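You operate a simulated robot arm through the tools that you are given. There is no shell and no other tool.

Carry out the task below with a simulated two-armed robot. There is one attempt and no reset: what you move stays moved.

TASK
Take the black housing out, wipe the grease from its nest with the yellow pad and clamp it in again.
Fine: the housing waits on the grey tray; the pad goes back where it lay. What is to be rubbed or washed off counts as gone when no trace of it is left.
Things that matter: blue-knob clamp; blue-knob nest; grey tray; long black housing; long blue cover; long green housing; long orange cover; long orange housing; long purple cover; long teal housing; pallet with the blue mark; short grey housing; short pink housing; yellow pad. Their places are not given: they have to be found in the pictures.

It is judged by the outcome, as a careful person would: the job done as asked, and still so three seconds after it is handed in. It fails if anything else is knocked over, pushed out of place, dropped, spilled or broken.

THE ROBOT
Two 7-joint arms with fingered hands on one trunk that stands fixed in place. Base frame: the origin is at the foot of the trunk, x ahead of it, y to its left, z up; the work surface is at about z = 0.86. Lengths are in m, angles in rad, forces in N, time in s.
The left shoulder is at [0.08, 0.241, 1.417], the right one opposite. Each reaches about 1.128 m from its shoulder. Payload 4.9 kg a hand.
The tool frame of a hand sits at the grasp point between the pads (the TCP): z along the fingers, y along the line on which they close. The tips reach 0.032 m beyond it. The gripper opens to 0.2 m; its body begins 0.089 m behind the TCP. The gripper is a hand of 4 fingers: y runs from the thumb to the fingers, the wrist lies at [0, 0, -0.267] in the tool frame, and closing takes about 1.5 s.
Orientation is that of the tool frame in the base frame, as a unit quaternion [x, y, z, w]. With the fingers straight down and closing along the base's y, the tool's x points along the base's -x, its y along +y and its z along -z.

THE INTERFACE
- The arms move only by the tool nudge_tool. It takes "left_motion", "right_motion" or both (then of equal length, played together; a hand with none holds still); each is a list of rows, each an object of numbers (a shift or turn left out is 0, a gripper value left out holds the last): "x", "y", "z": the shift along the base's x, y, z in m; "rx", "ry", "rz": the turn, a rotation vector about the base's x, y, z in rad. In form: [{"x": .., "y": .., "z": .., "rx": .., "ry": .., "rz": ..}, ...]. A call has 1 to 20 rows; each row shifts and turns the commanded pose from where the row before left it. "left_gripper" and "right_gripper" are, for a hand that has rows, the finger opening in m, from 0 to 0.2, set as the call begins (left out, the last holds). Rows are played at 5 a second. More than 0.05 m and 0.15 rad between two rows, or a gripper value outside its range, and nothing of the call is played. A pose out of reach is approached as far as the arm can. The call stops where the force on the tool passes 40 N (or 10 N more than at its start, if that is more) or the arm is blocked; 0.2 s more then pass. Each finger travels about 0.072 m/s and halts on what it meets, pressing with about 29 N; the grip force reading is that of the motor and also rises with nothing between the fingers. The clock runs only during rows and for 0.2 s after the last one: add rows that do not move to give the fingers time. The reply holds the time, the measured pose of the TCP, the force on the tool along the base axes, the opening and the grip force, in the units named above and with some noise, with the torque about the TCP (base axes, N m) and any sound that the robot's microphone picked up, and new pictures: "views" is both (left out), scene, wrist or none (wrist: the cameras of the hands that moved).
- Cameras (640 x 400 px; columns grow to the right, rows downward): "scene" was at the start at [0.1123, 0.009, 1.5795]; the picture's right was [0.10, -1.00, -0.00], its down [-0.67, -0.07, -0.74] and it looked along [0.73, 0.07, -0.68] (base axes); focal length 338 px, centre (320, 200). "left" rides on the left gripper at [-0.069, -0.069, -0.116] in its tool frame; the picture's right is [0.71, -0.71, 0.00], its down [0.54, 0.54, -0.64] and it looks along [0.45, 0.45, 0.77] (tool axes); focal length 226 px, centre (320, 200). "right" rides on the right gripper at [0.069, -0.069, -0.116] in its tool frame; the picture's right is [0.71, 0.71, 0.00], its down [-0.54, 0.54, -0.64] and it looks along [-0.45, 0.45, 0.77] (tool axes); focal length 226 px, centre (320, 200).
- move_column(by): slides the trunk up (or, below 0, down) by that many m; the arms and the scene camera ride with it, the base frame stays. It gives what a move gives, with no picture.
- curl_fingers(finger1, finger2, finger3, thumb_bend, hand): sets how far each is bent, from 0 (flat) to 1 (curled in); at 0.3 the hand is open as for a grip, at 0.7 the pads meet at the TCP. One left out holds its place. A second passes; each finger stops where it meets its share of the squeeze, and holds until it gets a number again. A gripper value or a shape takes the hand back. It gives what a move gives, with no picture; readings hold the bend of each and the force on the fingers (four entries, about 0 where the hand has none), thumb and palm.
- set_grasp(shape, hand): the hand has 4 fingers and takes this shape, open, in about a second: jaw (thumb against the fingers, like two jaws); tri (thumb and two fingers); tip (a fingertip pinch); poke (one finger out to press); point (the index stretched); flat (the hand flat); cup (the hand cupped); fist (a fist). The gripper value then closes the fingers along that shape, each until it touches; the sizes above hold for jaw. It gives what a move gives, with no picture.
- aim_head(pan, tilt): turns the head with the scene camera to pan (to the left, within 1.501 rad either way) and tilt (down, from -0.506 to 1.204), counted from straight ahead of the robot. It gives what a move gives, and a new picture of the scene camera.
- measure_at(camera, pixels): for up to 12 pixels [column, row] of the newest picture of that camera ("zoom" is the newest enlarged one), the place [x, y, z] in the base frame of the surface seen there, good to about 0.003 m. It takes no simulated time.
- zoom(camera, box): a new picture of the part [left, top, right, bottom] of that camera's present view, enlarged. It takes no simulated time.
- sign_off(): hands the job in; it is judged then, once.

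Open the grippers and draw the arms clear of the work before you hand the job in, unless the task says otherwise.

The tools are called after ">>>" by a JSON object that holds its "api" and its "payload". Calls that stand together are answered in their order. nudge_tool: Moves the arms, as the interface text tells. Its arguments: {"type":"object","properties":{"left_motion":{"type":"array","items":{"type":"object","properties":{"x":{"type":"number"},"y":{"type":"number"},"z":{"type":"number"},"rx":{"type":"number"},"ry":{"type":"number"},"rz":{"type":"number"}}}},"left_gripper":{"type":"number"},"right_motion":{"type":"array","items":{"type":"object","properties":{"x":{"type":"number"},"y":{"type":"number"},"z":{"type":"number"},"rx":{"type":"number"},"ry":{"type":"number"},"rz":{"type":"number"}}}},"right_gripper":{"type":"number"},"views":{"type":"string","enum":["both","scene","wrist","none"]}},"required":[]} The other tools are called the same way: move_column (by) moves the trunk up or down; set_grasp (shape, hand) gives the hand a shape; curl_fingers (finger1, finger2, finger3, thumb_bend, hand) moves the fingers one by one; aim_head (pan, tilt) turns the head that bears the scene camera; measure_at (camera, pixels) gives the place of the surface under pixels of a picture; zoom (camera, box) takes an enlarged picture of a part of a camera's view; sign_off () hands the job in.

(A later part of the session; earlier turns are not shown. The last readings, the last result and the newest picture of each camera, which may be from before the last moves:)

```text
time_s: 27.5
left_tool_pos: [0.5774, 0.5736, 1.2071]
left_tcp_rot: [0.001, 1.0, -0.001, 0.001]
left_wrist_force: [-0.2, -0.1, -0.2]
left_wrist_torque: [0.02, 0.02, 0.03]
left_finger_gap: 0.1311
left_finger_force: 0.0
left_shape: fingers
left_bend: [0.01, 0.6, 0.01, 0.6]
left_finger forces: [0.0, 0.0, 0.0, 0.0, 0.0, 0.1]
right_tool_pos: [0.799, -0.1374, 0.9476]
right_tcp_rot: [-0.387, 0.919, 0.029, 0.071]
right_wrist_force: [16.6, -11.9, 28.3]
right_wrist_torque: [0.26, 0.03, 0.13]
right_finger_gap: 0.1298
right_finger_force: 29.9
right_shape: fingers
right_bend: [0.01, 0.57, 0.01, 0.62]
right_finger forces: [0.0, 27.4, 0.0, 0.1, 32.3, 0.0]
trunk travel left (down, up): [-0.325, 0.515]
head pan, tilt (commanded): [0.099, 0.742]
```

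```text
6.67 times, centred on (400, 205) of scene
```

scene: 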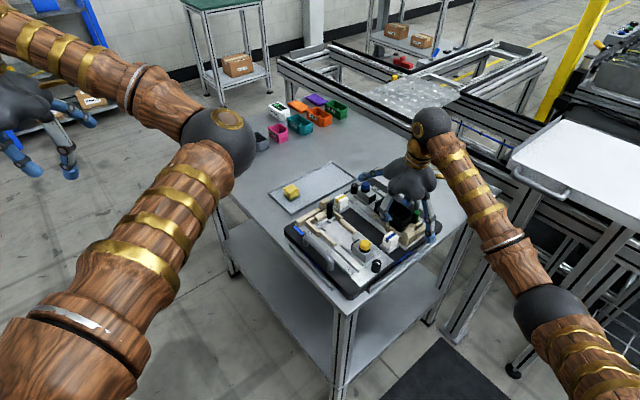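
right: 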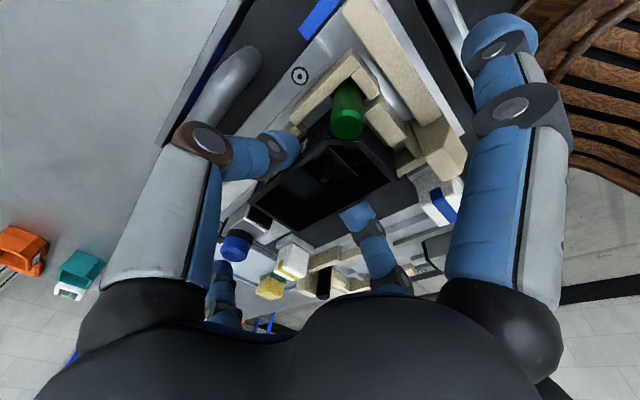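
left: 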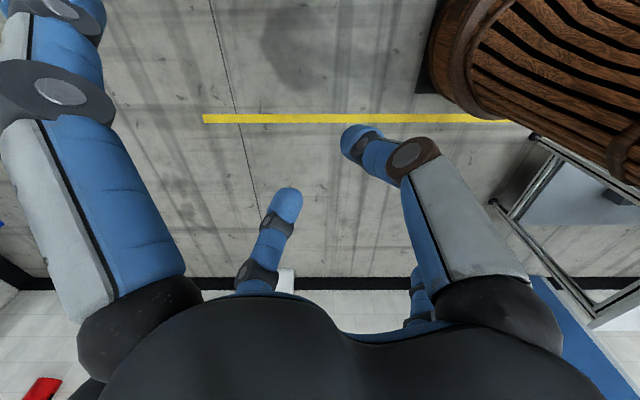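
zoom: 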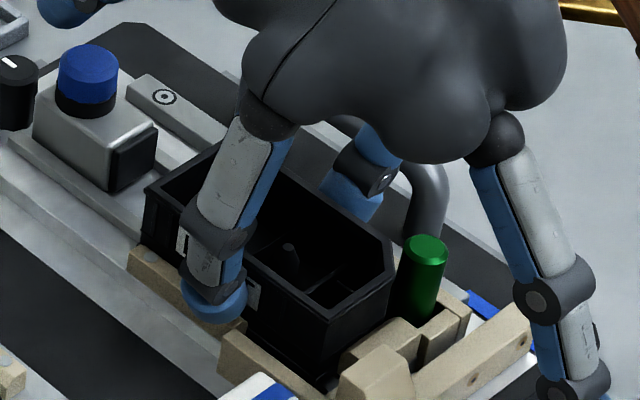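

The tips are still on the outer walls; the extra curl just pushes downward. I lift by a few mm to relieve this and look at the readings.

>>> {"api": "nudge_tool", "payload": {"right_motion": [{"z": 0.003}, {"z": 0.002}, {}], "views": "wrist"}}

>>> {"api": "zoom", "payload": {"camera": "right", "box": [220, 50, 420, 250]}}

>>> {"api": "zoom", "payload": {"camera": "scene", "box": [370, 175, 430, 235]}}

```text
time_s: 28.3
left_tool_pos: [0.5793, 0.5721, 1.2064]
left_tcp_rot: [0.002, 1.0, 0.0, 0.0]
left_wrist_force: [-0.7, -0.5, -0.1]
left_wrist_torque: [-0.01, 0.0, -0.01]
left_finger_gap: 0.1311
left_finger_force: 0.1
left_shape: fingers
left_bend: [0.01, 0.6, 0.01, 0.6]
left_finger forces: [0.1, 0.0, 0.1, 0.1, 0.0, 0.1]
right_tool_pos: [0.7981, -0.1376, 0.9483]
right_tcp_rot: [-0.387, 0.919, 0.03, 0.068]
right_wrist_force: [10.9, -11.4, 6.8]
right_wrist_torque: [-0.35, -0.32, -0.08]
right_finger_gap: 0.1294
right_finger_force: 18.6
right_shape: fingers
right_bend: [0.01, 0.57, 0.01, 0.62]
right_finger forces: [0.1, 10.3, 0.1, 0.0, 26.6, 0.0]
trunk travel left (down, up): [-0.325, 0.515]
head pan, tilt (commanded): [0.099, 0.742]
```

right: 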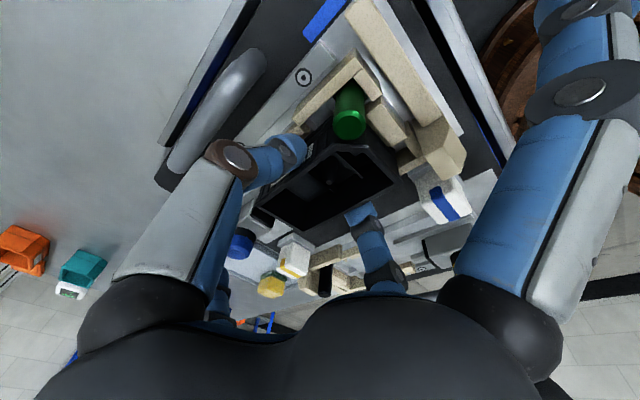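

```text
2.00 times, centred on (320, 150) of right
```

zoom: 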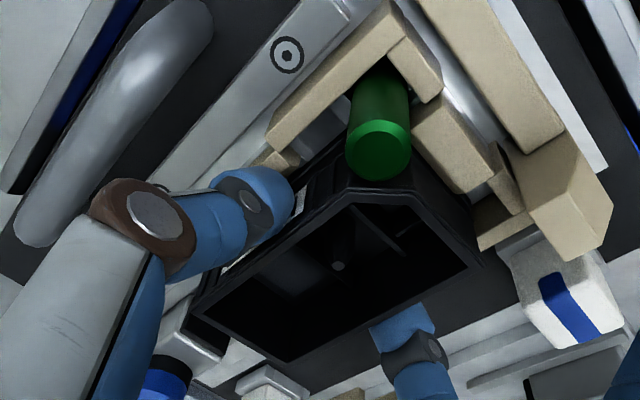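

```text
6.67 times, centred on (400, 205) of scene
```

zoom: 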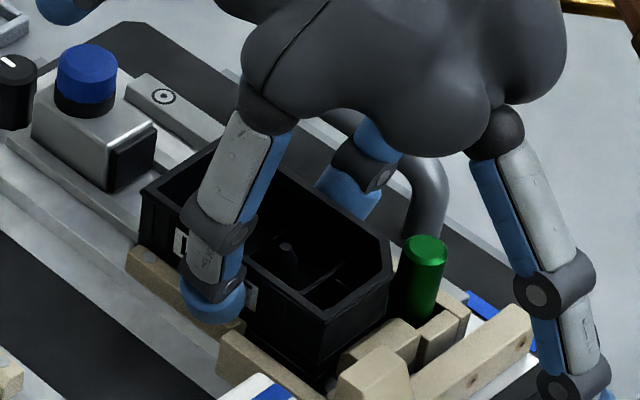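

The thumb presses harder (27 vs 10 N) so the hand is pushed along −e1; I shift 3 mm that way to balance the grip while lifting another cm.

>>> {"api": "nudge_tool", "payload": {"right_motion": [{"x": 0.0011, "y": -0.001}, {"x": 0.001, "y": -0.001}, {"z": 0.003}, {"z": 0.003}, {}], "views": "wrist"}}

>>> {"api": "zoom", "payload": {"camera": "right", "box": [220, 50, 420, 250]}}

>>> {"api": "zoom", "payload": {"camera": "scene", "box": [370, 175, 430, 235]}}

```text
time_s: 29.5
left_tool_pos: [0.5791, 0.5729, 1.2061]
left_tcp_rot: [0.001, 1.0, 0.0, -0.001]
left_wrist_force: [0.4, -0.2, -0.3]
left_wrist_torque: [0.0, 0.06, 0.03]
left_finger_gap: 0.1313
left_finger_force: 0.0
left_shape: fingers
left_bend: [0.01, 0.6, 0.01, 0.6]
left_finger forces: [0.0, 0.0, 0.0, 0.1, 0.1, 0.0]
right_tool_pos: [0.8022, -0.1389, 0.9558]
right_tcp_rot: [-0.388, 0.919, 0.029, 0.069]
right_wrist_force: [7.5, -7.5, -3.2]
right_wrist_torque: [-0.47, -0.4, -0.09]
right_finger_gap: 0.1278
right_finger_force: 18.4
right_shape: fingers
right_bend: [0.01, 0.56, 0.01, 0.63]
right_finger forces: [0.1, 13.2, 0.0, 0.0, 23.3, 0.0]
trunk travel left (down, up): [-0.325, 0.515]
head pan, tilt (commanded): [0.099, 0.742]
```

right: 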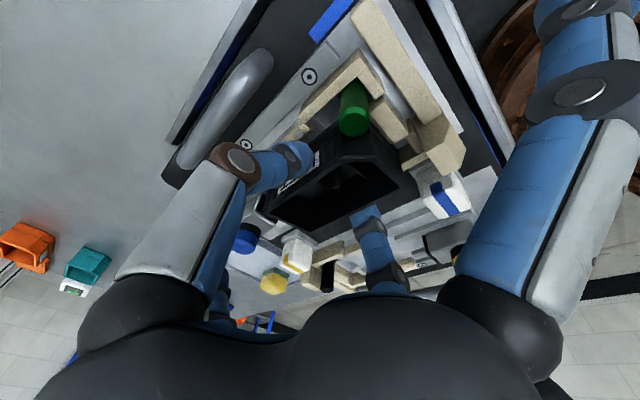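

```text
2.00 times, centred on (320, 150) of right
```

zoom: 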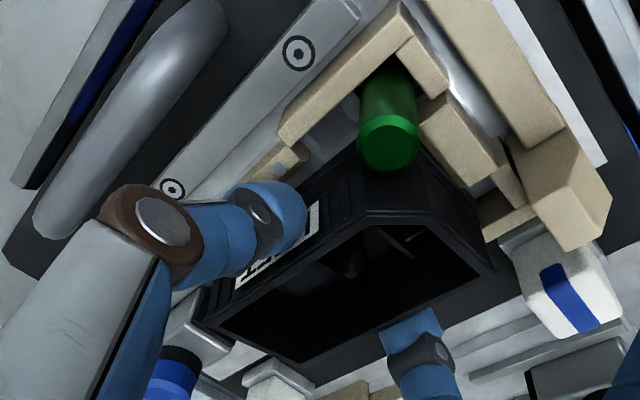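

```text
6.67 times, centred on (400, 205) of scene
```

zoom: 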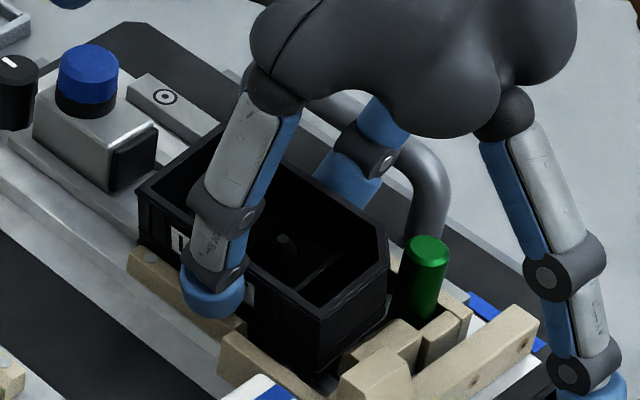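

The housing seems to be rising at its stop end only. I measure its top corners to see the tilt.

>>> {"api": "measure_at", "payload": {"camera": "zoom", "pixels": [[145, 185], [325, 318], [385, 258], [222, 135], [376, 225]]}}

>>> {"api": "measure_at", "payload": {"camera": "right", "pixels": [[264, 206], [312, 232], [416, 184], [336, 152], [398, 160], [305, 228], [300, 200]]}}

```text
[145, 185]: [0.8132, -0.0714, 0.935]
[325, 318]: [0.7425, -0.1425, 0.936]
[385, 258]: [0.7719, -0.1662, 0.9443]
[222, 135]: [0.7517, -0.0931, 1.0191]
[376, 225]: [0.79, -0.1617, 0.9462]
```

```text
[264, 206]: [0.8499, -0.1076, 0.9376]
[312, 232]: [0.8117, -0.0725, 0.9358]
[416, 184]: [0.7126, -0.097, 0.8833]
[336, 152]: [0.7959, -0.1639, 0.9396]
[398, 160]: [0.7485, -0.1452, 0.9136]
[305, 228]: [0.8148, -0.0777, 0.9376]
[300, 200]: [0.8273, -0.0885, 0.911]
```

The grip in curl mode is unbalanced and tilts the housing. I lower back to the first grip pose, open, and will re-grip with the gripper value, which was balanced (26/26 N, almost no wrist force).

>>> {"api": "nudge_tool", "payload": {"right_motion": [{"z": -0.003}, {"z": -0.004, "x": -0.001, "y": 0.001}, {"z": -0.004, "x": -0.0011, "y": 0.001}, {}], "views": "none"}}

>>> {"api": "nudge_tool", "payload": {"right_motion": [{}, {}, {}, {}, {}], "right_gripper": 0.08, "views": "both"}}

>>> {"api": "zoom", "payload": {"camera": "right", "box": [220, 50, 420, 250]}}

>>> {"api": "zoom", "payload": {"camera": "scene", "box": [370, 175, 430, 235]}}

```text
time_s: 30.5
left_tool_pos: [0.5775, 0.5726, 1.2068]
left_tcp_rot: [0.001, 1.0, 0.0, 0.0]
left_wrist_force: [0.5, 1.3, -0.8]
left_wrist_torque: [-0.03, -0.04, -0.04]
left_finger_gap: 0.1311
left_finger_force: 0.0
left_shape: fingers
left_bend: [0.01, 0.6, 0.01, 0.6]
left_finger forces: [0.0, 0.1, 0.0, 0.1, 0.0, 0.1]
right_tool_pos: [0.8007, -0.1377, 0.9486]
right_tcp_rot: [-0.387, 0.919, 0.029, 0.071]
right_wrist_force: [13.9, -14.1, 22.3]
right_wrist_torque: [0.0, -0.08, -0.02]
right_finger_gap: 0.1291
right_finger_force: 26.2
right_shape: fingers
right_bend: [0.01, 0.57, 0.01, 0.62]
right_finger forces: [0.0, 19.9, 0.1, 0.1, 32.6, 0.0]
trunk travel left (down, up): [-0.325, 0.515]
head pan, tilt (commanded): [0.099, 0.742]
```

```text
time_s: 31.7
left_tool_pos: [0.5784, 0.5728, 1.2056]
left_tcp_rot: [0.001, 1.0, 0.0, 0.0]
left_wrist_force: [-0.4, -0.1, 0.4]
left_wrist_torque: [-0.04, 0.01, 0.0]
left_finger_gap: 0.1313
left_finger_force: 0.1
left_shape: fingers
left_bend: [0.01, 0.6, 0.01, 0.6]
left_finger forces: [0.1, 0.0, 0.1, 0.1, 0.0, 0.0]
right_tool_pos: [0.7997, -0.1369, 0.947]
right_tcp_rot: [-0.387, 0.919, 0.03, 0.069]
right_wrist_force: [-0.1, -0.1, 0.4]
right_wrist_torque: [0.0, -0.03, 0.03]
right_finger_gap: 0.0797
right_finger_force: 0.1
right_shape: tip
right_bend: [0.15, 0.43, 0.15, 0.41]
right_finger forces: [0.0, 0.0, 0.0, 0.0, 0.1, 0.1]
trunk travel left (down, up): [-0.325, 0.515]
head pan, tilt (commanded): [0.099, 0.742]
```

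scene: 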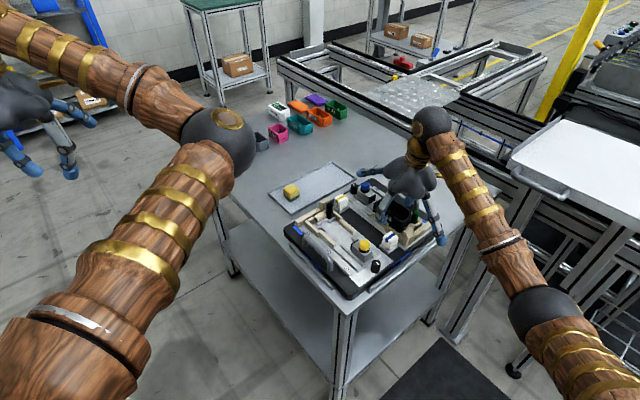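
right: 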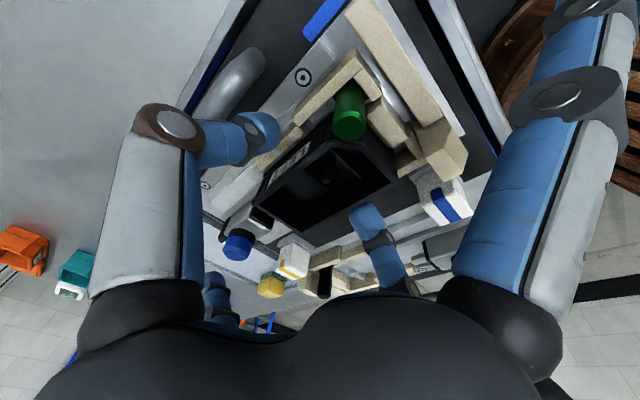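

```text
2.00 times, centred on (320, 150) of right
```

zoom: 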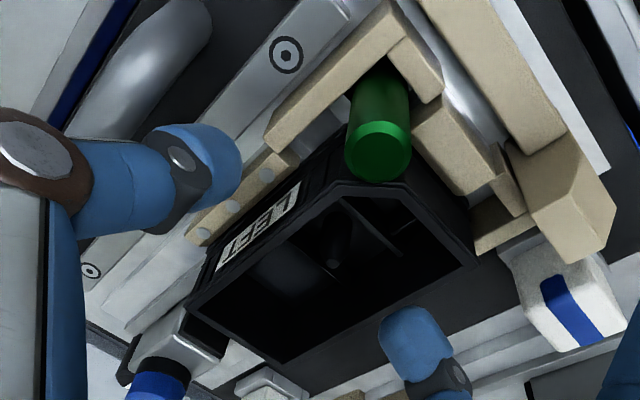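

```text
6.67 times, centred on (400, 205) of scene
```

zoom: 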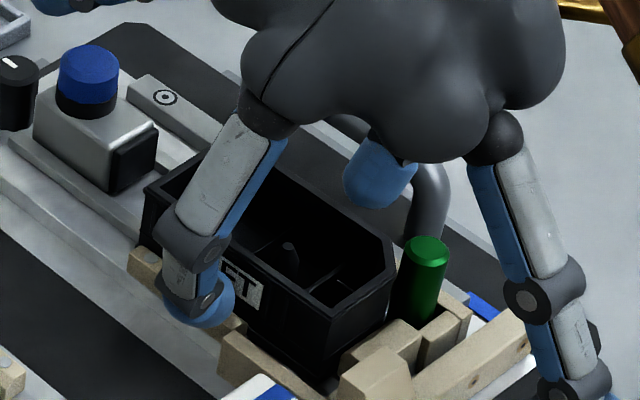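

The housing sits back in its nest, undisturbed. I lower 2 mm and close with the gripper value again.

>>> {"api": "nudge_tool", "payload": {"right_motion": [{"z": -0.003}, {}, {}, {}, {}, {}, {}], "right_gripper": 0.04, "views": "none"}}

```text
time_s: 33.3
left_tool_pos: [0.5792, 0.5753, 1.2058]
left_tcp_rot: [0.001, 1.0, 0.0, 0.0]
left_wrist_force: [0.2, -0.2, 1.1]
left_wrist_torque: [0.01, 0.03, 0.03]
left_finger_gap: 0.1313
left_finger_force: 0.1
left_shape: fingers
left_bend: [0.01, 0.6, 0.01, 0.6]
left_finger forces: [0.0, 0.0, 0.0, 0.0, 0.1, 0.0]
right_tool_pos: [0.7997, -0.1372, 0.9432]
right_tcp_rot: [-0.387, 0.919, 0.029, 0.069]
right_wrist_force: [-0.1, 1.5, 0.6]
right_wrist_torque: [0.1, 0.0, 0.03]
right_finger_gap: 0.0471
right_finger_force: 28.6
right_shape: tip
right_bend: [0.29, 0.51, 0.2, 0.52]
right_finger forces: [0.1, 27.0, 0.4, 0.0, 25.2, 0.0]
trunk travel left (down, up): [-0.325, 0.515]
head pan, tilt (commanded): [0.099, 0.742]
```

Balanced grip: 27/25 N with nearly no wrist force. I lift straight up slowly and check.

>>> {"api": "nudge_tool", "payload": {"right_motion": [{"z": 0.004}, {"z": 0.004}, {"z": 0.004}, {"z": 0.004}, {"z": 0.004}, {}], "views": "both"}}

>>> {"api": "zoom", "payload": {"camera": "right", "box": [220, 50, 420, 250]}}

>>> {"api": "zoom", "payload": {"camera": "scene", "box": [365, 165, 435, 235]}}

```text
time_s: 34.7
left_tool_pos: [0.5784, 0.5731, 1.2062]
left_tcp_rot: [0.0, 1.0, 0.0, 0.0]
left_wrist_force: [-0.4, -0.4, -0.3]
left_wrist_torque: [-0.02, 0.01, -0.04]
left_finger_gap: 0.1313
left_finger_force: 0.0
left_shape: fingers
left_bend: [0.01, 0.6, 0.01, 0.6]
left_finger forces: [0.0, 0.0, 0.0, 0.0, 0.0, 0.0]
right_tool_pos: [0.799, -0.1364, 0.9626]
right_tcp_rot: [-0.388, 0.919, 0.029, 0.069]
right_wrist_force: [0.2, 0.3, -1.5]
right_wrist_torque: [-0.04, 0.01, -0.01]
right_finger_gap: 0.047
right_finger_force: 29.3
right_shape: tip
right_bend: [0.29, 0.51, 0.29, 0.52]
right_finger forces: [0.0, 26.6, 0.0, 0.0, 26.6, 0.1]
trunk travel left (down, up): [-0.325, 0.515]
head pan, tilt (commanded): [0.099, 0.742]
```

scene: 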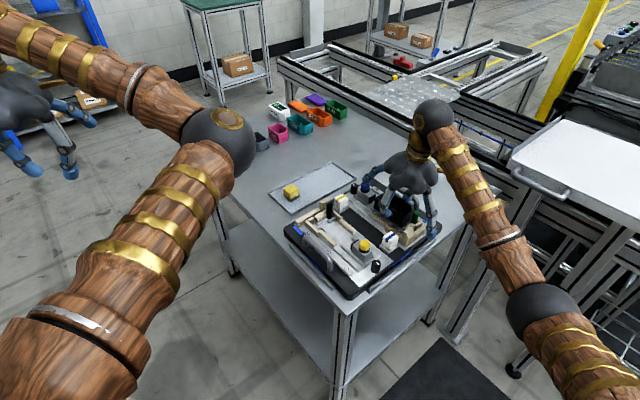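
right: 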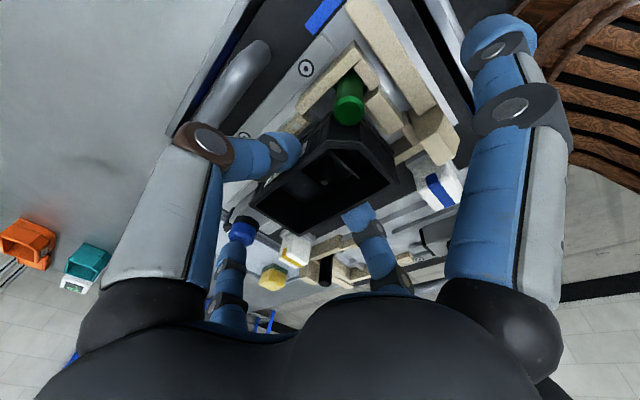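

```text
2.00 times, centred on (320, 150) of right
```

zoom: 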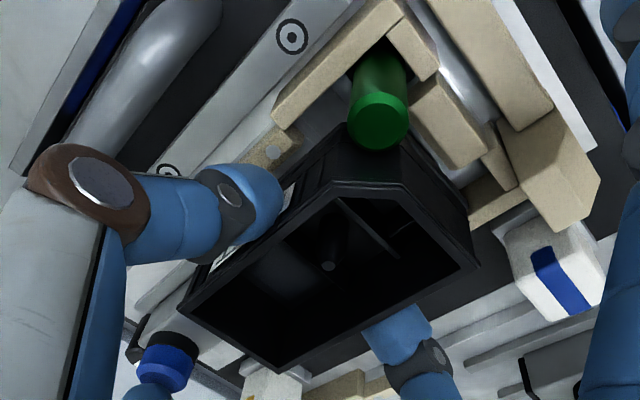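

```text
5.71 times, centred on (400, 200) of scene
```

zoom: 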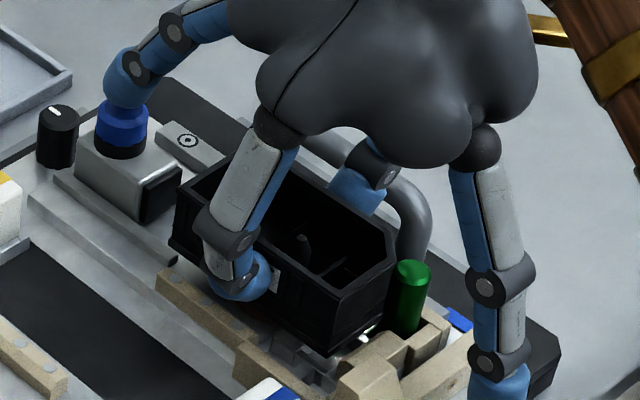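

The housing came out level and holds (1.5 N weight). I lift it another 0.10 m clear of post and knob.

>>> {"api": "nudge_tool", "payload": {"right_motion": [{"z": 0.015}, {"z": 0.02}, {"z": 0.02}, {"z": 0.02}, {"z": 0.025}, {}], "views": "both"}}

>>> {"api": "zoom", "payload": {"camera": "scene", "box": [345, 130, 445, 240]}}

```text
time_s: 36.1
left_tool_pos: [0.5787, 0.5745, 1.2046]
left_tcp_rot: [0.001, 1.0, 0.0, 0.0]
left_wrist_force: [-0.2, 0.2, 0.2]
left_wrist_torque: [0.01, -0.01, 0.0]
left_finger_gap: 0.1314
left_finger_force: 0.0
left_shape: fingers
left_bend: [0.01, 0.6, 0.01, 0.6]
left_finger forces: [0.1, 0.1, 0.0, 0.1, 0.0, 0.1]
right_tool_pos: [0.798, -0.1346, 1.0621]
right_tcp_rot: [-0.387, 0.919, 0.029, 0.07]
right_wrist_force: [-0.4, -0.6, -1.2]
right_wrist_torque: [-0.02, -0.01, -0.02]
right_finger_gap: 0.0468
right_finger_force: 29.0
right_shape: tip
right_bend: [0.29, 0.51, 0.29, 0.52]
right_finger forces: [0.1, 26.7, 0.1, 0.0, 26.7, 0.0]
trunk travel left (down, up): [-0.325, 0.515]
head pan, tilt (commanded): [0.099, 0.742]
```

scene: 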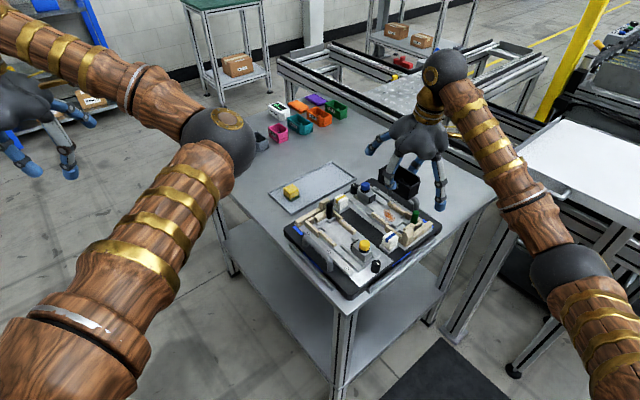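
right: 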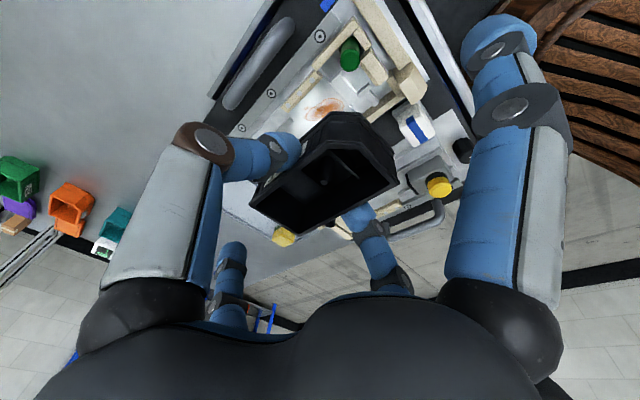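

```text
3.64 times, centred on (395, 185) of scene
```

zoom: 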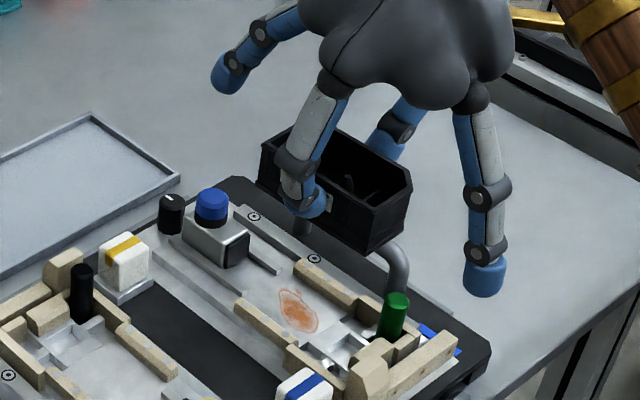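

The grease is visible as an orange smear on the nest floor (zoom (298,312)). I carry the housing over the tray, turning −90° so its long side lies along the tray.

>>> {"api": "nudge_tool", "payload": {"right_motion": [{"x": 0.0183, "y": 0.0186, "rz": -0.1428}, {"x": 0.0183, "y": 0.0186, "rz": -0.1428}, {"x": 0.0183, "y": 0.0186, "rz": -0.1428}, {"x": 0.0183, "y": 0.0186, "rz": -0.1428}, {"x": 0.0183, "y": 0.0186, "rz": -0.1428}, {"x": 0.0183, "y": 0.0186, "rz": -0.1428}, {"x": 0.0183, "y": 0.0186, "rz": -0.1428}, {"x": 0.0183, "y": 0.0186, "rz": -0.1428}, {"x": 0.0183, "y": 0.0186, "rz": -0.1428}, {"x": 0.0183, "y": 0.0186, "rz": -0.1428}, {"x": 0.018, "y": 0.0186, "rz": -0.1428}, {}], "views": "both"}}

>>> {"api": "zoom", "payload": {"camera": "scene", "box": [260, 90, 420, 240]}}

```text
time_s: 38.7
left_tool_pos: [0.5782, 0.5736, 1.2061]
left_tcp_rot: [0.001, 1.0, 0.0, 0.0]
left_wrist_force: [-0.3, 0.9, -1.4]
left_wrist_torque: [0.02, 0.01, 0.01]
left_finger_gap: 0.1314
left_finger_force: 0.1
left_shape: fingers
left_bend: [0.01, 0.6, 0.01, 0.6]
left_finger forces: [0.0, 0.1, 0.0, 0.0, 0.0, 0.0]
right_tool_pos: [0.9158, 0.0344, 1.064]
right_tcp_rot: [0.376, 0.924, -0.029, 0.069]
right_wrist_force: [0.6, 0.5, -0.6]
right_wrist_torque: [0.0, 0.0, -0.01]
right_finger_gap: 0.0469
right_finger_force: 28.6
right_shape: tip
right_bend: [0.29, 0.51, 0.29, 0.52]
right_finger forces: [0.1, 26.9, 0.1, 0.0, 27.0, 0.0]
right hand out of reach, approached as far as the arm can: row 8, 9, 10, 11
trunk travel left (down, up): [-0.325, 0.515]
head pan, tilt (commanded): [0.099, 0.742]
```

scene: 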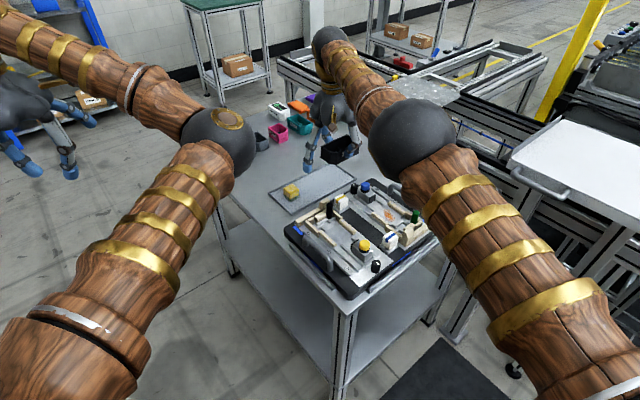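
right: 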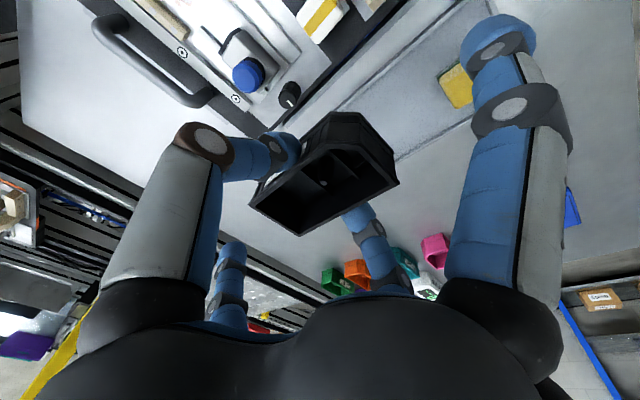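

```text
2.67 times, centred on (340, 165) of scene
```

zoom: 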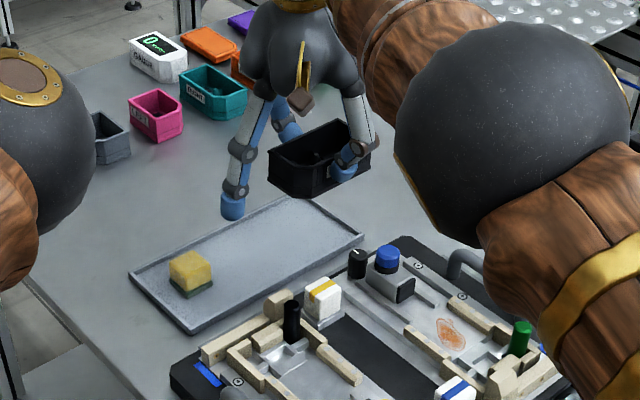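

The right arm is at its reach limit: it stopped at (0.916,0.034), so it cannot set the housing on the tray; the left arm can reach nest, tray and pad. I back out half of the motion and check where I am, to return the housing to the nest and change hands.

>>> {"api": "nudge_tool", "payload": {"right_motion": [{"x": -0.018, "y": -0.0186, "rz": 0.1428}, {"x": -0.0183, "y": -0.0186, "rz": 0.1428}, {"x": -0.0183, "y": -0.0186, "rz": 0.1428}, {"x": -0.0183, "y": -0.0186, "rz": 0.1428}, {"x": -0.0183, "y": -0.0186, "rz": 0.1428}, {"x": -0.0183, "y": -0.0186, "rz": 0.1428}, {}], "views": "scene"}}

```text
time_s: 40.3
left_tool_pos: [0.5784, 0.5743, 1.2061]
left_tcp_rot: [0.001, 1.0, 0.0, 0.001]
left_wrist_force: [-0.2, -0.2, 0.7]
left_wrist_torque: [-0.04, -0.03, -0.02]
left_finger_gap: 0.1311
left_finger_force: 0.0
left_shape: fingers
left_bend: [0.01, 0.6, 0.01, 0.6]
left_finger forces: [0.0, 0.1, 0.0, 0.0, 0.1, 0.1]
right_tool_pos: [0.9554, -0.0293, 1.0663]
right_tcp_rot: [-0.043, 0.996, 0.002, 0.073]
right_wrist_force: [-0.4, -0.1, -0.4]
right_wrist_torque: [-0.01, 0.0, -0.02]
right_finger_gap: 0.0469
right_finger_force: 29.4
right_shape: tip
right_bend: [0.29, 0.51, 0.29, 0.52]
right_finger forces: [0.1, 26.8, 0.0, 0.0, 26.9, 0.1]
right hand out of reach, approached as far as the arm can: row 1, 2, 3, 4, 5, 6
trunk travel left (down, up): [-0.325, 0.515]
head pan, tilt (commanded): [0.099, 0.742]
```

scene: 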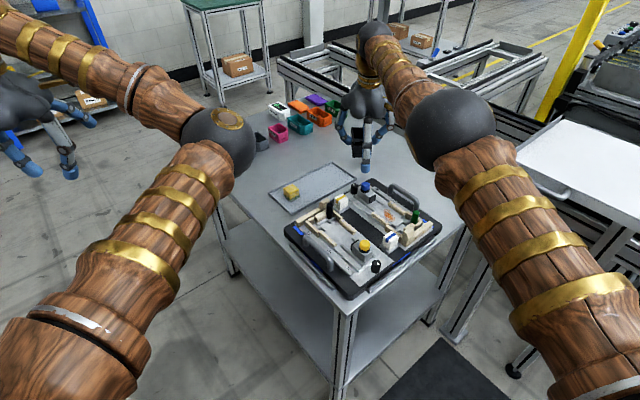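

The arm seems stuck stretched (direction follows but radius does not). I send the rest of the way back and check whether it folds.

>>> {"api": "nudge_tool", "payload": {"right_motion": [{"x": -0.0183, "y": -0.0186, "rz": 0.1428}, {"x": -0.0183, "y": -0.0186, "rz": 0.1428}, {"x": -0.0183, "y": -0.0186, "rz": 0.1428}, {}, {}], "views": "scene"}}

```text
time_s: 41.5
left_tool_pos: [0.5789, 0.5743, 1.2068]
left_tcp_rot: [0.001, 1.0, 0.0, 0.001]
left_wrist_force: [0.1, -0.4, 0.1]
left_wrist_torque: [-0.03, -0.01, 0.0]
left_finger_gap: 0.131
left_finger_force: 0.0
left_shape: fingers
left_bend: [0.01, 0.6, 0.01, 0.6]
left_finger forces: [0.1, 0.0, 0.0, 0.0, 0.0, 0.1]
right_tool_pos: [0.9627, -0.0731, 1.0695]
right_tcp_rot: [-0.253, 0.965, 0.019, 0.07]
right_wrist_force: [0.2, 0.0, -1.5]
right_wrist_torque: [0.0, 0.0, 0.02]
right_finger_gap: 0.0465
right_finger_force: 29.1
right_shape: tip
right_bend: [0.29, 0.51, 0.29, 0.52]
right_finger forces: [0.1, 26.9, 0.1, 0.0, 26.9, 0.0]
right hand out of reach, approached as far as the arm can: row 1, 2, 3
trunk travel left (down, up): [-0.325, 0.515]
head pan, tilt (commanded): [0.099, 0.742]
```

scene: 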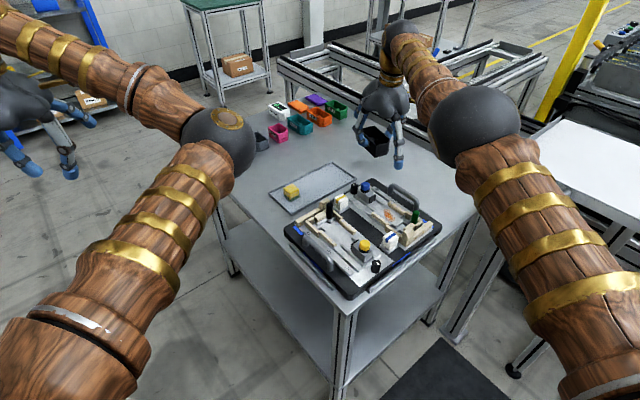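

The arm stays stretched although the command is nearer; I command a clear retreat (back and up) to make the elbow bend.

>>> {"api": "nudge_tool", "payload": {"right_motion": [{"x": -0.03, "y": -0.03, "z": 0.02}, {"x": -0.03, "y": -0.03, "z": 0.02}, {}], "views": "scene"}}

```text
time_s: 42.3
left_tool_pos: [0.5788, 0.575, 1.2052]
left_tcp_rot: [0.001, 1.0, 0.0, 0.0]
left_wrist_force: [-0.2, 0.9, 0.2]
left_wrist_torque: [-0.05, -0.02, 0.02]
left_finger_gap: 0.1313
left_finger_force: 0.1
left_shape: fingers
left_bend: [0.01, 0.6, 0.01, 0.6]
left_finger forces: [0.0, 0.2, 0.0, 0.0, 0.0, 0.1]
right_tool_pos: [0.9677, -0.1266, 1.1146]
right_tcp_rot: [-0.253, 0.965, 0.02, 0.071]
right_wrist_force: [0.0, 0.4, -1.8]
right_wrist_torque: [-0.03, 0.0, 0.02]
right_finger_gap: 0.0465
right_finger_force: 29.0
right_shape: tip
right_bend: [0.29, 0.51, 0.29, 0.52]
right_finger forces: [0.1, 26.9, 0.0, 0.0, 27.0, 0.0]
right hand out of reach, approached as far as the arm can: row 1, 2
trunk travel left (down, up): [-0.325, 0.515]
head pan, tilt (commanded): [0.099, 0.742]
```

scene: 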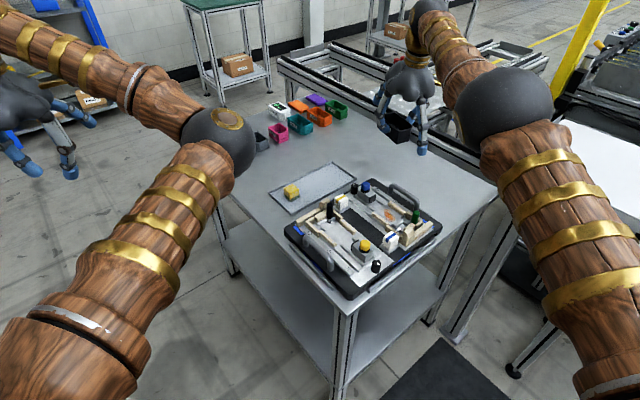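

The wrist radius has dropped slightly (0.866→0.860 m), so the elbow begins to bend. I send rows that hold the command and see whether it keeps converging.

>>> {"api": "nudge_tool", "payload": {"right_motion": [{"z": 0.002}, {"z": -0.002}, {"z": 0.002}, {"z": -0.002}], "views": "none"}}

```text
time_s: 43.3
left_tool_pos: [0.5787, 0.5746, 1.2058]
left_tcp_rot: [0.001, 1.0, 0.0, 0.0]
left_wrist_force: [0.0, 0.2, 0.1]
left_wrist_torque: [0.0, 0.0, 0.01]
left_finger_gap: 0.1316
left_finger_force: 0.1
left_shape: fingers
left_bend: [0.01, 0.6, 0.01, 0.6]
left_finger forces: [0.0, 0.0, 0.0, 0.0, 0.1, 0.0]
right_tool_pos: [0.9702, -0.1273, 1.113]
right_tcp_rot: [-0.253, 0.964, 0.019, 0.073]
right_wrist_force: [0.5, -0.2, -1.8]
right_wrist_torque: [0.01, -0.03, 0.0]
right_finger_gap: 0.047
right_finger_force: 28.8
right_shape: tip
right_bend: [0.29, 0.51, 0.29, 0.52]
right_finger forces: [0.1, 26.9, 0.1, 0.0, 26.9, 0.1]
trunk travel left (down, up): [-0.325, 0.515]
head pan, tilt (commanded): [0.099, 0.742]
```

This time nothing was flagged, so the command has been re-based at the present pose. I try small inward steps toward the shoulder.

>>> {"api": "nudge_tool", "payload": {"right_motion": [{"x": -0.005}, {"x": -0.005}, {"x": -0.005}, {"x": -0.005}, {"x": -0.005}, {"x": -0.005}], "views": "none"}}

```text
time_s: 44.7
left_tool_pos: [0.5782, 0.5733, 1.2056]
left_tcp_rot: [0.001, 1.0, -0.001, 0.0]
left_wrist_force: [0.4, 0.6, -0.1]
left_wrist_torque: [-0.03, 0.0, -0.04]
left_finger_gap: 0.1314
left_finger_force: 0.0
left_shape: fingers
left_bend: [0.01, 0.6, 0.01, 0.6]
left_finger forces: [0.1, 0.0, 0.0, 0.0, 0.1, 0.0]
right_tool_pos: [0.9675, -0.1266, 1.1135]
right_tcp_rot: [-0.253, 0.965, 0.018, 0.07]
right_wrist_force: [-0.1, 1.0, -1.1]
right_wrist_torque: [-0.02, -0.02, 0.0]
right_finger_gap: 0.0467
right_finger_force: 29.5
right_shape: tip
right_bend: [0.29, 0.51, 0.29, 0.52]
right_finger forces: [0.1, 26.9, 0.1, 0.1, 26.9, 0.0]
right hand out of reach, approached as far as the arm can: row 1, 2, 3, 4, 5, 6
trunk travel left (down, up): [-0.325, 0.515]
head pan, tilt (commanded): [0.099, 0.742]
```

Pure inward steps are singular, but the last upward move did flex the elbow a bit. I move upward (tangentially) with a slight inward part to bend the elbow.

>>> {"api": "nudge_tool", "payload": {"right_motion": [{"z": 0.03}, {"z": 0.03, "x": -0.005}, {"z": 0.03, "x": -0.01}, {"z": 0.03, "x": -0.015}], "views": "none"}}

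```text
time_s: 45.7
left_tool_pos: [0.5776, 0.574, 1.2069]
left_tcp_rot: [0.001, 1.0, 0.0, 0.0]
left_wrist_force: [-0.7, -0.1, -0.3]
left_wrist_torque: [0.0, -0.02, -0.05]
left_finger_gap: 0.1314
left_finger_force: 0.1
left_shape: fingers
left_bend: [0.01, 0.6, 0.01, 0.6]
left_finger forces: [0.0, 0.0, 0.0, 0.1, 0.1, 0.0]
right_tool_pos: [0.948, -0.1239, 1.2374]
right_tcp_rot: [-0.253, 0.965, 0.019, 0.071]
right_wrist_force: [-0.1, -1.0, -1.5]
right_wrist_torque: [-0.02, 0.01, 0.0]
right_finger_gap: 0.0466
right_finger_force: 28.8
right_shape: tip
right_bend: [0.29, 0.51, 0.29, 0.52]
right_finger forces: [0.1, 26.8, 0.0, 0.1, 26.9, 0.0]
right hand out of reach, approached as far as the arm can: row 3, 4
trunk travel left (down, up): [-0.325, 0.515]
head pan, tilt (commanded): [0.099, 0.742]
```

The wrist radius is now 0.844 m, so the elbow is bent. I try to come inward again.

>>> {"api": "nudge_tool", "payload": {"right_motion": [{"x": -0.015}, {"x": -0.02}, {"x": -0.02}, {}], "views": "none"}}

```text
time_s: 46.7
left_tool_pos: [0.578, 0.5734, 1.2054]
left_tcp_rot: [0.001, 1.0, 0.0, 0.0]
left_wrist_force: [0.4, -1.0, 0.5]
left_wrist_torque: [-0.03, -0.01, -0.02]
left_finger_gap: 0.1314
left_finger_force: 0.0
left_shape: fingers
left_bend: [0.01, 0.6, 0.01, 0.6]
left_finger forces: [0.0, 0.0, 0.0, 0.0, 0.0, 0.0]
right_tool_pos: [0.9452, -0.1174, 1.2484]
right_tcp_rot: [-0.254, 0.964, 0.019, 0.071]
right_wrist_force: [0.5, -0.1, -1.9]
right_wrist_torque: [0.0, 0.01, 0.01]
right_finger_gap: 0.0467
right_finger_force: 28.8
right_shape: tip
right_bend: [0.29, 0.51, 0.29, 0.52]
right_finger forces: [0.0, 26.9, 0.0, 0.0, 26.8, 0.0]
right hand out of reach, approached as far as the arm can: row 1, 2, 3
trunk travel left (down, up): [-0.325, 0.515]
head pan, tilt (commanded): [0.099, 0.742]
```

It is still stuck; I look at the arm's shape in the scene view to understand which joint limits it.

>>> {"api": "aim_head", "payload": {"pan": -0.25, "tilt": 0.5}}

```text
time_s: 47.5
left_tool_pos: [0.5786, 0.5735, 1.2057]
left_tcp_rot: [0.001, 1.0, 0.0, 0.0]
left_wrist_force: [0.0, 1.0, 0.2]
left_wrist_torque: [0.03, 0.01, -0.01]
left_finger_gap: 0.1313
left_finger_force: 0.0
left_shape: fingers
left_bend: [0.01, 0.6, 0.01, 0.6]
left_finger forces: [0.0, 0.0, 0.0, 0.1, 0.0, 0.0]
right_tool_pos: [0.9437, -0.1182, 1.2493]
right_tcp_rot: [-0.253, 0.965, 0.018, 0.07]
right_wrist_force: [-0.3, -0.1, -1.6]
right_wrist_torque: [0.0, 0.02, 0.02]
right_finger_gap: 0.0466
right_finger_force: 29.2
right_shape: tip
right_bend: [0.29, 0.51, 0.29, 0.52]
right_finger forces: [0.0, 26.9, 0.0, 0.0, 26.9, 0.1]
trunk travel left (down, up): [-0.325, 0.515]
head pan, tilt (commanded): [-0.25, 0.499]
```

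scene: 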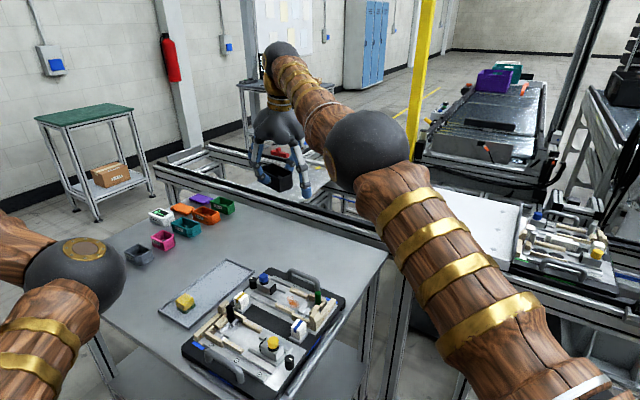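

I measure elbow, wrist and upper arm points to get the arm's geometry.

>>> {"api": "measure_at", "payload": {"camera": "scene", "pixels": [[365, 150], [350, 160], [385, 140], [285, 60], [300, 85], [330, 120], [420, 230], [480, 290], [540, 350], [600, 390], [275, 120], [280, 175]]}}

```text
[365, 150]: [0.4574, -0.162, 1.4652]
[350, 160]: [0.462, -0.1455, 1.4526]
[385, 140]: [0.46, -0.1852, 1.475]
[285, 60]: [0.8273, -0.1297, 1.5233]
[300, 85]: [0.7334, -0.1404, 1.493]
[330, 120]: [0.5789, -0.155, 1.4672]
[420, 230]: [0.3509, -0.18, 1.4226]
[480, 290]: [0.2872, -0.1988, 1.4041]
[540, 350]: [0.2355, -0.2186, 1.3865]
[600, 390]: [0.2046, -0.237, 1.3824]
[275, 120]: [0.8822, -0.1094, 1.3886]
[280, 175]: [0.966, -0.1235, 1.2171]
```

The elbow is practically straight (singular), only slightly flexed. I repeat modest inward-plus-up commands so the elbow flexes further step by step.

>>> {"api": "nudge_tool", "payload": {"right_motion": [{"x": -0.01, "z": 0.02}, {"x": -0.01, "z": 0.02}, {"x": -0.01, "z": 0.02}, {"x": -0.01, "z": 0.02}, {"x": -0.01, "z": 0.02}, {}], "views": "none"}}

```text
time_s: 48.9
left_tool_pos: [0.579, 0.5738, 1.2056]
left_tcp_rot: [0.001, 1.0, 0.0, 0.0]
left_wrist_force: [-0.9, -0.4, -0.5]
left_wrist_torque: [0.02, 0.04, -0.03]
left_finger_gap: 0.1315
left_finger_force: 0.1
left_shape: fingers
left_bend: [0.01, 0.6, 0.01, 0.6]
left_finger forces: [0.1, 0.0, 0.0, 0.1, 0.1, 0.1]
right_tool_pos: [0.912, -0.1139, 1.3535]
right_tcp_rot: [-0.253, 0.965, 0.019, 0.071]
right_wrist_force: [0.1, -1.4, -1.9]
right_wrist_torque: [-0.03, 0.05, 0.0]
right_finger_gap: 0.0467
right_finger_force: 28.7
right_shape: tip
right_bend: [0.29, 0.51, 0.29, 0.52]
right_finger forces: [0.0, 26.9, 0.0, 0.0, 26.9, 0.0]
right hand out of reach, approached as far as the arm can: row 1, 2, 3, 4
trunk travel left (down, up): [-0.325, 0.515]
head pan, tilt (commanded): [-0.25, 0.499]
```

Progress: the last row was not flagged. I try inward steps again from here.

>>> {"api": "nudge_tool", "payload": {"right_motion": [{"x": -0.01}, {"x": -0.015}, {"x": -0.02}, {"x": -0.02}, {}], "views": "none"}}

```text
time_s: 50.1
left_tool_pos: [0.5788, 0.5734, 1.2061]
left_tcp_rot: [0.001, 1.0, 0.0, -0.001]
left_wrist_force: [0.6, -0.5, -0.4]
left_wrist_torque: [0.02, 0.03, 0.0]
left_finger_gap: 0.1315
left_finger_force: 0.1
left_shape: fingers
left_bend: [0.01, 0.6, 0.01, 0.6]
left_finger forces: [0.1, 0.0, 0.0, 0.0, 0.0, 0.1]
right_tool_pos: [0.9021, -0.1094, 1.3761]
right_tcp_rot: [-0.253, 0.965, 0.018, 0.07]
right_wrist_force: [1.2, 0.7, -1.0]
right_wrist_torque: [0.03, 0.03, -0.01]
right_finger_gap: 0.0466
right_finger_force: 28.9
right_shape: tip
right_bend: [0.29, 0.51, 0.29, 0.52]
right_finger forces: [0.0, 26.9, 0.0, 0.0, 26.8, 0.1]
right hand out of reach, approached as far as the arm can: row 1, 2, 3, 4
trunk travel left (down, up): [-0.325, 0.515]
head pan, tilt (commanded): [-0.25, 0.499]
```

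The hand only slid along the reach sphere. I command an exactly radial pull towards the shoulder with larger steps so the solver must flex the elbow.

>>> {"api": "nudge_tool", "payload": {"right_motion": [{"x": -0.0455, "y": -0.0065, "z": -0.013}, {"x": -0.0455, "y": -0.0065, "z": -0.013}, {"x": -0.0455, "y": -0.0065, "z": -0.013}, {}], "views": "scene"}}

```text
time_s: 51.1
left_tool_pos: [0.579, 0.575, 1.2068]
left_tcp_rot: [0.001, 1.0, 0.0, 0.0]
left_wrist_force: [-0.3, -0.6, -0.1]
left_wrist_torque: [0.01, 0.02, 0.0]
left_finger_gap: 0.1312
left_finger_force: 0.1
left_shape: fingers
left_bend: [0.01, 0.6, 0.01, 0.6]
left_finger forces: [0.0, 0.0, 0.0, 0.0, 0.1, 0.0]
right_tool_pos: [0.9003, -0.1115, 1.3778]
right_tcp_rot: [-0.253, 0.965, 0.019, 0.072]
right_wrist_force: [-0.2, 0.5, -2.0]
right_wrist_torque: [-0.01, 0.05, 0.0]
right_finger_gap: 0.047
right_finger_force: 28.9
right_shape: tip
right_bend: [0.29, 0.51, 0.29, 0.52]
right_finger forces: [0.1, 26.9, 0.1, 0.0, 27.0, 0.1]
right hand out of reach, approached as far as the arm can: row 1, 2, 3
trunk travel left (down, up): [-0.325, 0.515]
head pan, tilt (commanded): [-0.25, 0.499]
```

scene: 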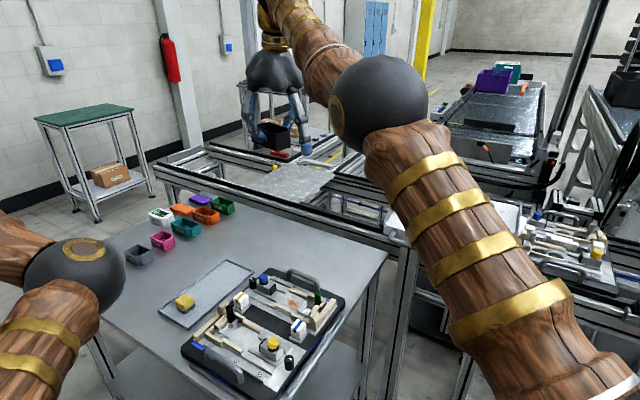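

The radial pull has no effect. I measure the elbow relative to the shoulder–wrist line again to see whether it is flexing at all.

>>> {"api": "measure_at", "payload": {"camera": "scene", "pixels": [[378, 105], [360, 110], [400, 100], [290, 20], [310, 40], [275, 75], [420, 190], [480, 270]]}}

```text
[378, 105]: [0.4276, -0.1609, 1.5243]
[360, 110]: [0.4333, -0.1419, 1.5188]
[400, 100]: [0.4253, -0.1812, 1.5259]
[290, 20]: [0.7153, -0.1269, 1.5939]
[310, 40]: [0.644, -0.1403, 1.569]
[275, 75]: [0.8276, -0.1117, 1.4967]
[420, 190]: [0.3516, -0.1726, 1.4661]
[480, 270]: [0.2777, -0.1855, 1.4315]
```

The arm is straight and moves with fixed hand orientation never flex the elbow; pitching the hand forward should. I pitch the hand in small steps (fingers swinging forward) while holding the command position.

>>> {"api": "nudge_tool", "payload": {"right_motion": [{"rx": 0.0138, "ry": -0.099, "x": 0.02, "z": 0.003}, {"rx": 0.0138, "ry": -0.099, "x": 0.015, "z": 0.005}, {"rx": 0.0138, "ry": -0.099, "x": 0.01, "z": 0.007}, {"rx": 0.0138, "ry": -0.099, "x": 0.005, "z": 0.007}, {}], "views": "scene"}}

```text
time_s: 52.3
left_tool_pos: [0.579, 0.5739, 1.2051]
left_tcp_rot: [0.001, 1.0, -0.001, 0.0]
left_wrist_force: [0.3, 1.0, 0.1]
left_wrist_torque: [-0.01, -0.01, -0.04]
left_finger_gap: 0.1314
left_finger_force: 0.0
left_shape: fingers
left_bend: [0.01, 0.6, 0.01, 0.6]
left_finger forces: [0.0, 0.1, 0.1, 0.0, 0.0, 0.0]
right_tool_pos: [0.9966, -0.1052, 1.4202]
right_tcp_rot: [-0.249, 0.931, -0.005, 0.266]
right_wrist_force: [0.8, 0.1, -1.9]
right_wrist_torque: [0.01, 0.0, 0.05]
right_finger_gap: 0.0468
right_finger_force: 28.9
right_shape: tip
right_bend: [0.29, 0.51, 0.29, 0.52]
right_finger forces: [0.0, 27.0, 0.0, 0.0, 26.9, 0.1]
right hand out of reach, approached as far as the arm can: row 1, 2, 3, 4
trunk travel left (down, up): [-0.325, 0.515]
head pan, tilt (commanded): [-0.25, 0.499]
```

scene: 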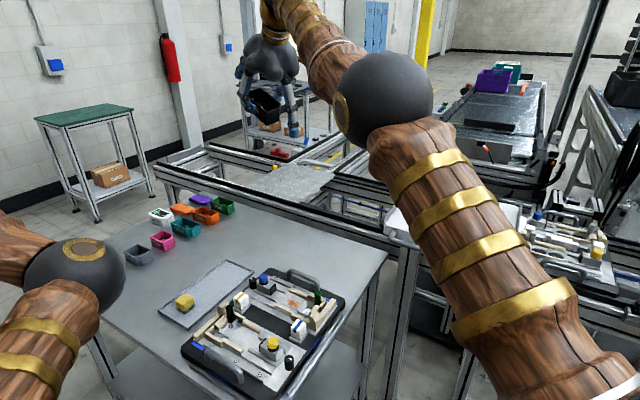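

The radius shrank by 2 mm, so the elbow is flexing as predicted. I continue pitching and pull inward at the same time.

>>> {"api": "nudge_tool", "payload": {"right_motion": [{"rx": 0.0138, "ry": -0.099, "x": 0.015, "z": 0.012}, {"rx": 0.0138, "ry": -0.099, "x": 0.01, "z": 0.01}, {"rx": 0.0138, "ry": -0.099, "x": 0.0, "z": 0.008}, {"rx": 0.0138, "ry": -0.099, "x": -0.01, "z": 0.006}, {}], "views": "none"}}

```text
time_s: 53.5
left_tool_pos: [0.5786, 0.5739, 1.2053]
left_tcp_rot: [0.001, 1.0, 0.0, -0.001]
left_wrist_force: [0.3, 0.0, 0.8]
left_wrist_torque: [-0.04, 0.01, 0.02]
left_finger_gap: 0.1312
left_finger_force: 0.1
left_shape: fingers
left_bend: [0.01, 0.6, 0.01, 0.6]
left_finger forces: [0.0, 0.0, 0.0, 0.0, 0.1, 0.0]
right_tool_pos: [1.0781, -0.0993, 1.485]
right_tcp_rot: [-0.237, 0.86, -0.028, 0.451]
right_wrist_force: [0.2, -0.5, -2.0]
right_wrist_torque: [0.0, 0.02, -0.03]
right_finger_gap: 0.0468
right_finger_force: 29.4
right_shape: tip
right_bend: [0.29, 0.51, 0.29, 0.52]
right_finger forces: [0.0, 27.1, 0.1, 0.0, 26.8, 0.1]
right hand out of reach, approached as far as the arm can: row 1, 2, 3, 4
trunk travel left (down, up): [-0.325, 0.515]
head pan, tilt (commanded): [-0.25, 0.499]
```

No flexing that way, so the elbow hinge has probably rolled over while straight. I pitch the hand back with the wrist held in place and see whether the radius shrinks then.

>>> {"api": "nudge_tool", "payload": {"right_motion": [{"rx": -0.0138, "ry": 0.099, "x": -0.017, "z": -0.021}, {"rx": -0.0138, "ry": 0.099, "x": -0.019, "z": -0.019}, {"rx": -0.0138, "ry": 0.099, "x": -0.021, "z": -0.017}, {"rx": -0.0138, "ry": 0.099, "x": -0.022, "z": -0.014}, {"rx": -0.0138, "ry": 0.099, "x": -0.024, "z": -0.012}, {"rx": -0.0138, "ry": 0.099, "x": -0.025, "z": -0.01}, {"rx": -0.0138, "ry": 0.099, "x": -0.026, "z": -0.007}, {"rx": -0.0138, "ry": 0.099, "x": -0.026, "z": -0.005}], "views": "scene"}}

```text
time_s: 55.3
left_tool_pos: [0.5782, 0.5735, 1.2056]
left_tcp_rot: [0.001, 1.0, 0.0, 0.0]
left_wrist_force: [0.5, 0.1, -0.5]
left_wrist_torque: [-0.02, -0.01, -0.03]
left_finger_gap: 0.1311
left_finger_force: 0.2
left_shape: fingers
left_bend: [0.01, 0.6, 0.01, 0.6]
left_finger forces: [0.0, 0.0, 0.0, 0.1, 0.0, 0.0]
right_tool_pos: [0.8984, -0.0992, 1.3813]
right_tcp_rot: [-0.251, 0.965, 0.019, 0.072]
right_wrist_force: [0.1, 0.4, -1.7]
right_wrist_torque: [-0.02, -0.03, -0.02]
right_finger_gap: 0.0469
right_finger_force: 29.2
right_shape: tip
right_bend: [0.29, 0.51, 0.29, 0.52]
right_finger forces: [0.0, 26.8, 0.0, 0.1, 27.0, 0.1]
trunk travel left (down, up): [-0.325, 0.515]
head pan, tilt (commanded): [-0.25, 0.499]
```

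scene: 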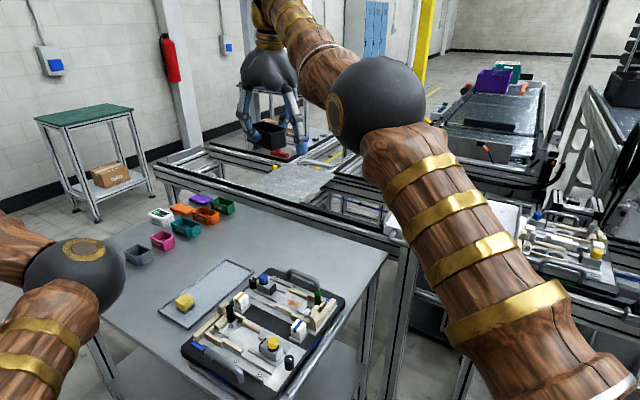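

I probe which small displacements are feasible here, row by row, using the out-of-reach flags.

>>> {"api": "nudge_tool", "payload": {"right_motion": [{"y": 0.02}, {"y": -0.02}, {"z": -0.02}, {"z": 0.02}, {"x": -0.001}, {"x": -0.001}, {"x": -0.002}, {"x": -0.002}, {"x": -0.004}, {"x": -0.004}], "views": "none"}}

```text
time_s: 57.5
left_tool_pos: [0.5788, 0.5736, 1.2063]
left_tcp_rot: [0.001, 1.0, -0.001, -0.001]
left_wrist_force: [0.1, 0.4, 0.1]
left_wrist_torque: [0.01, -0.02, -0.03]
left_finger_gap: 0.1313
left_finger_force: 0.0
left_shape: fingers
left_bend: [0.01, 0.6, 0.01, 0.6]
left_finger forces: [0.0, 0.0, 0.0, 0.0, 0.0, 0.1]
right_tool_pos: [0.8831, -0.0977, 1.3818]
right_tcp_rot: [-0.254, 0.964, 0.019, 0.073]
right_wrist_force: [0.0, 0.2, -1.3]
right_wrist_torque: [-0.03, -0.02, -0.01]
right_finger_gap: 0.0468
right_finger_force: 28.9
right_shape: tip
right_bend: [0.29, 0.51, 0.29, 0.52]
right_finger forces: [0.0, 26.8, 0.0, 0.0, 26.8, 0.1]
trunk travel left (down, up): [-0.325, 0.515]
head pan, tilt (commanded): [-0.25, 0.499]
```

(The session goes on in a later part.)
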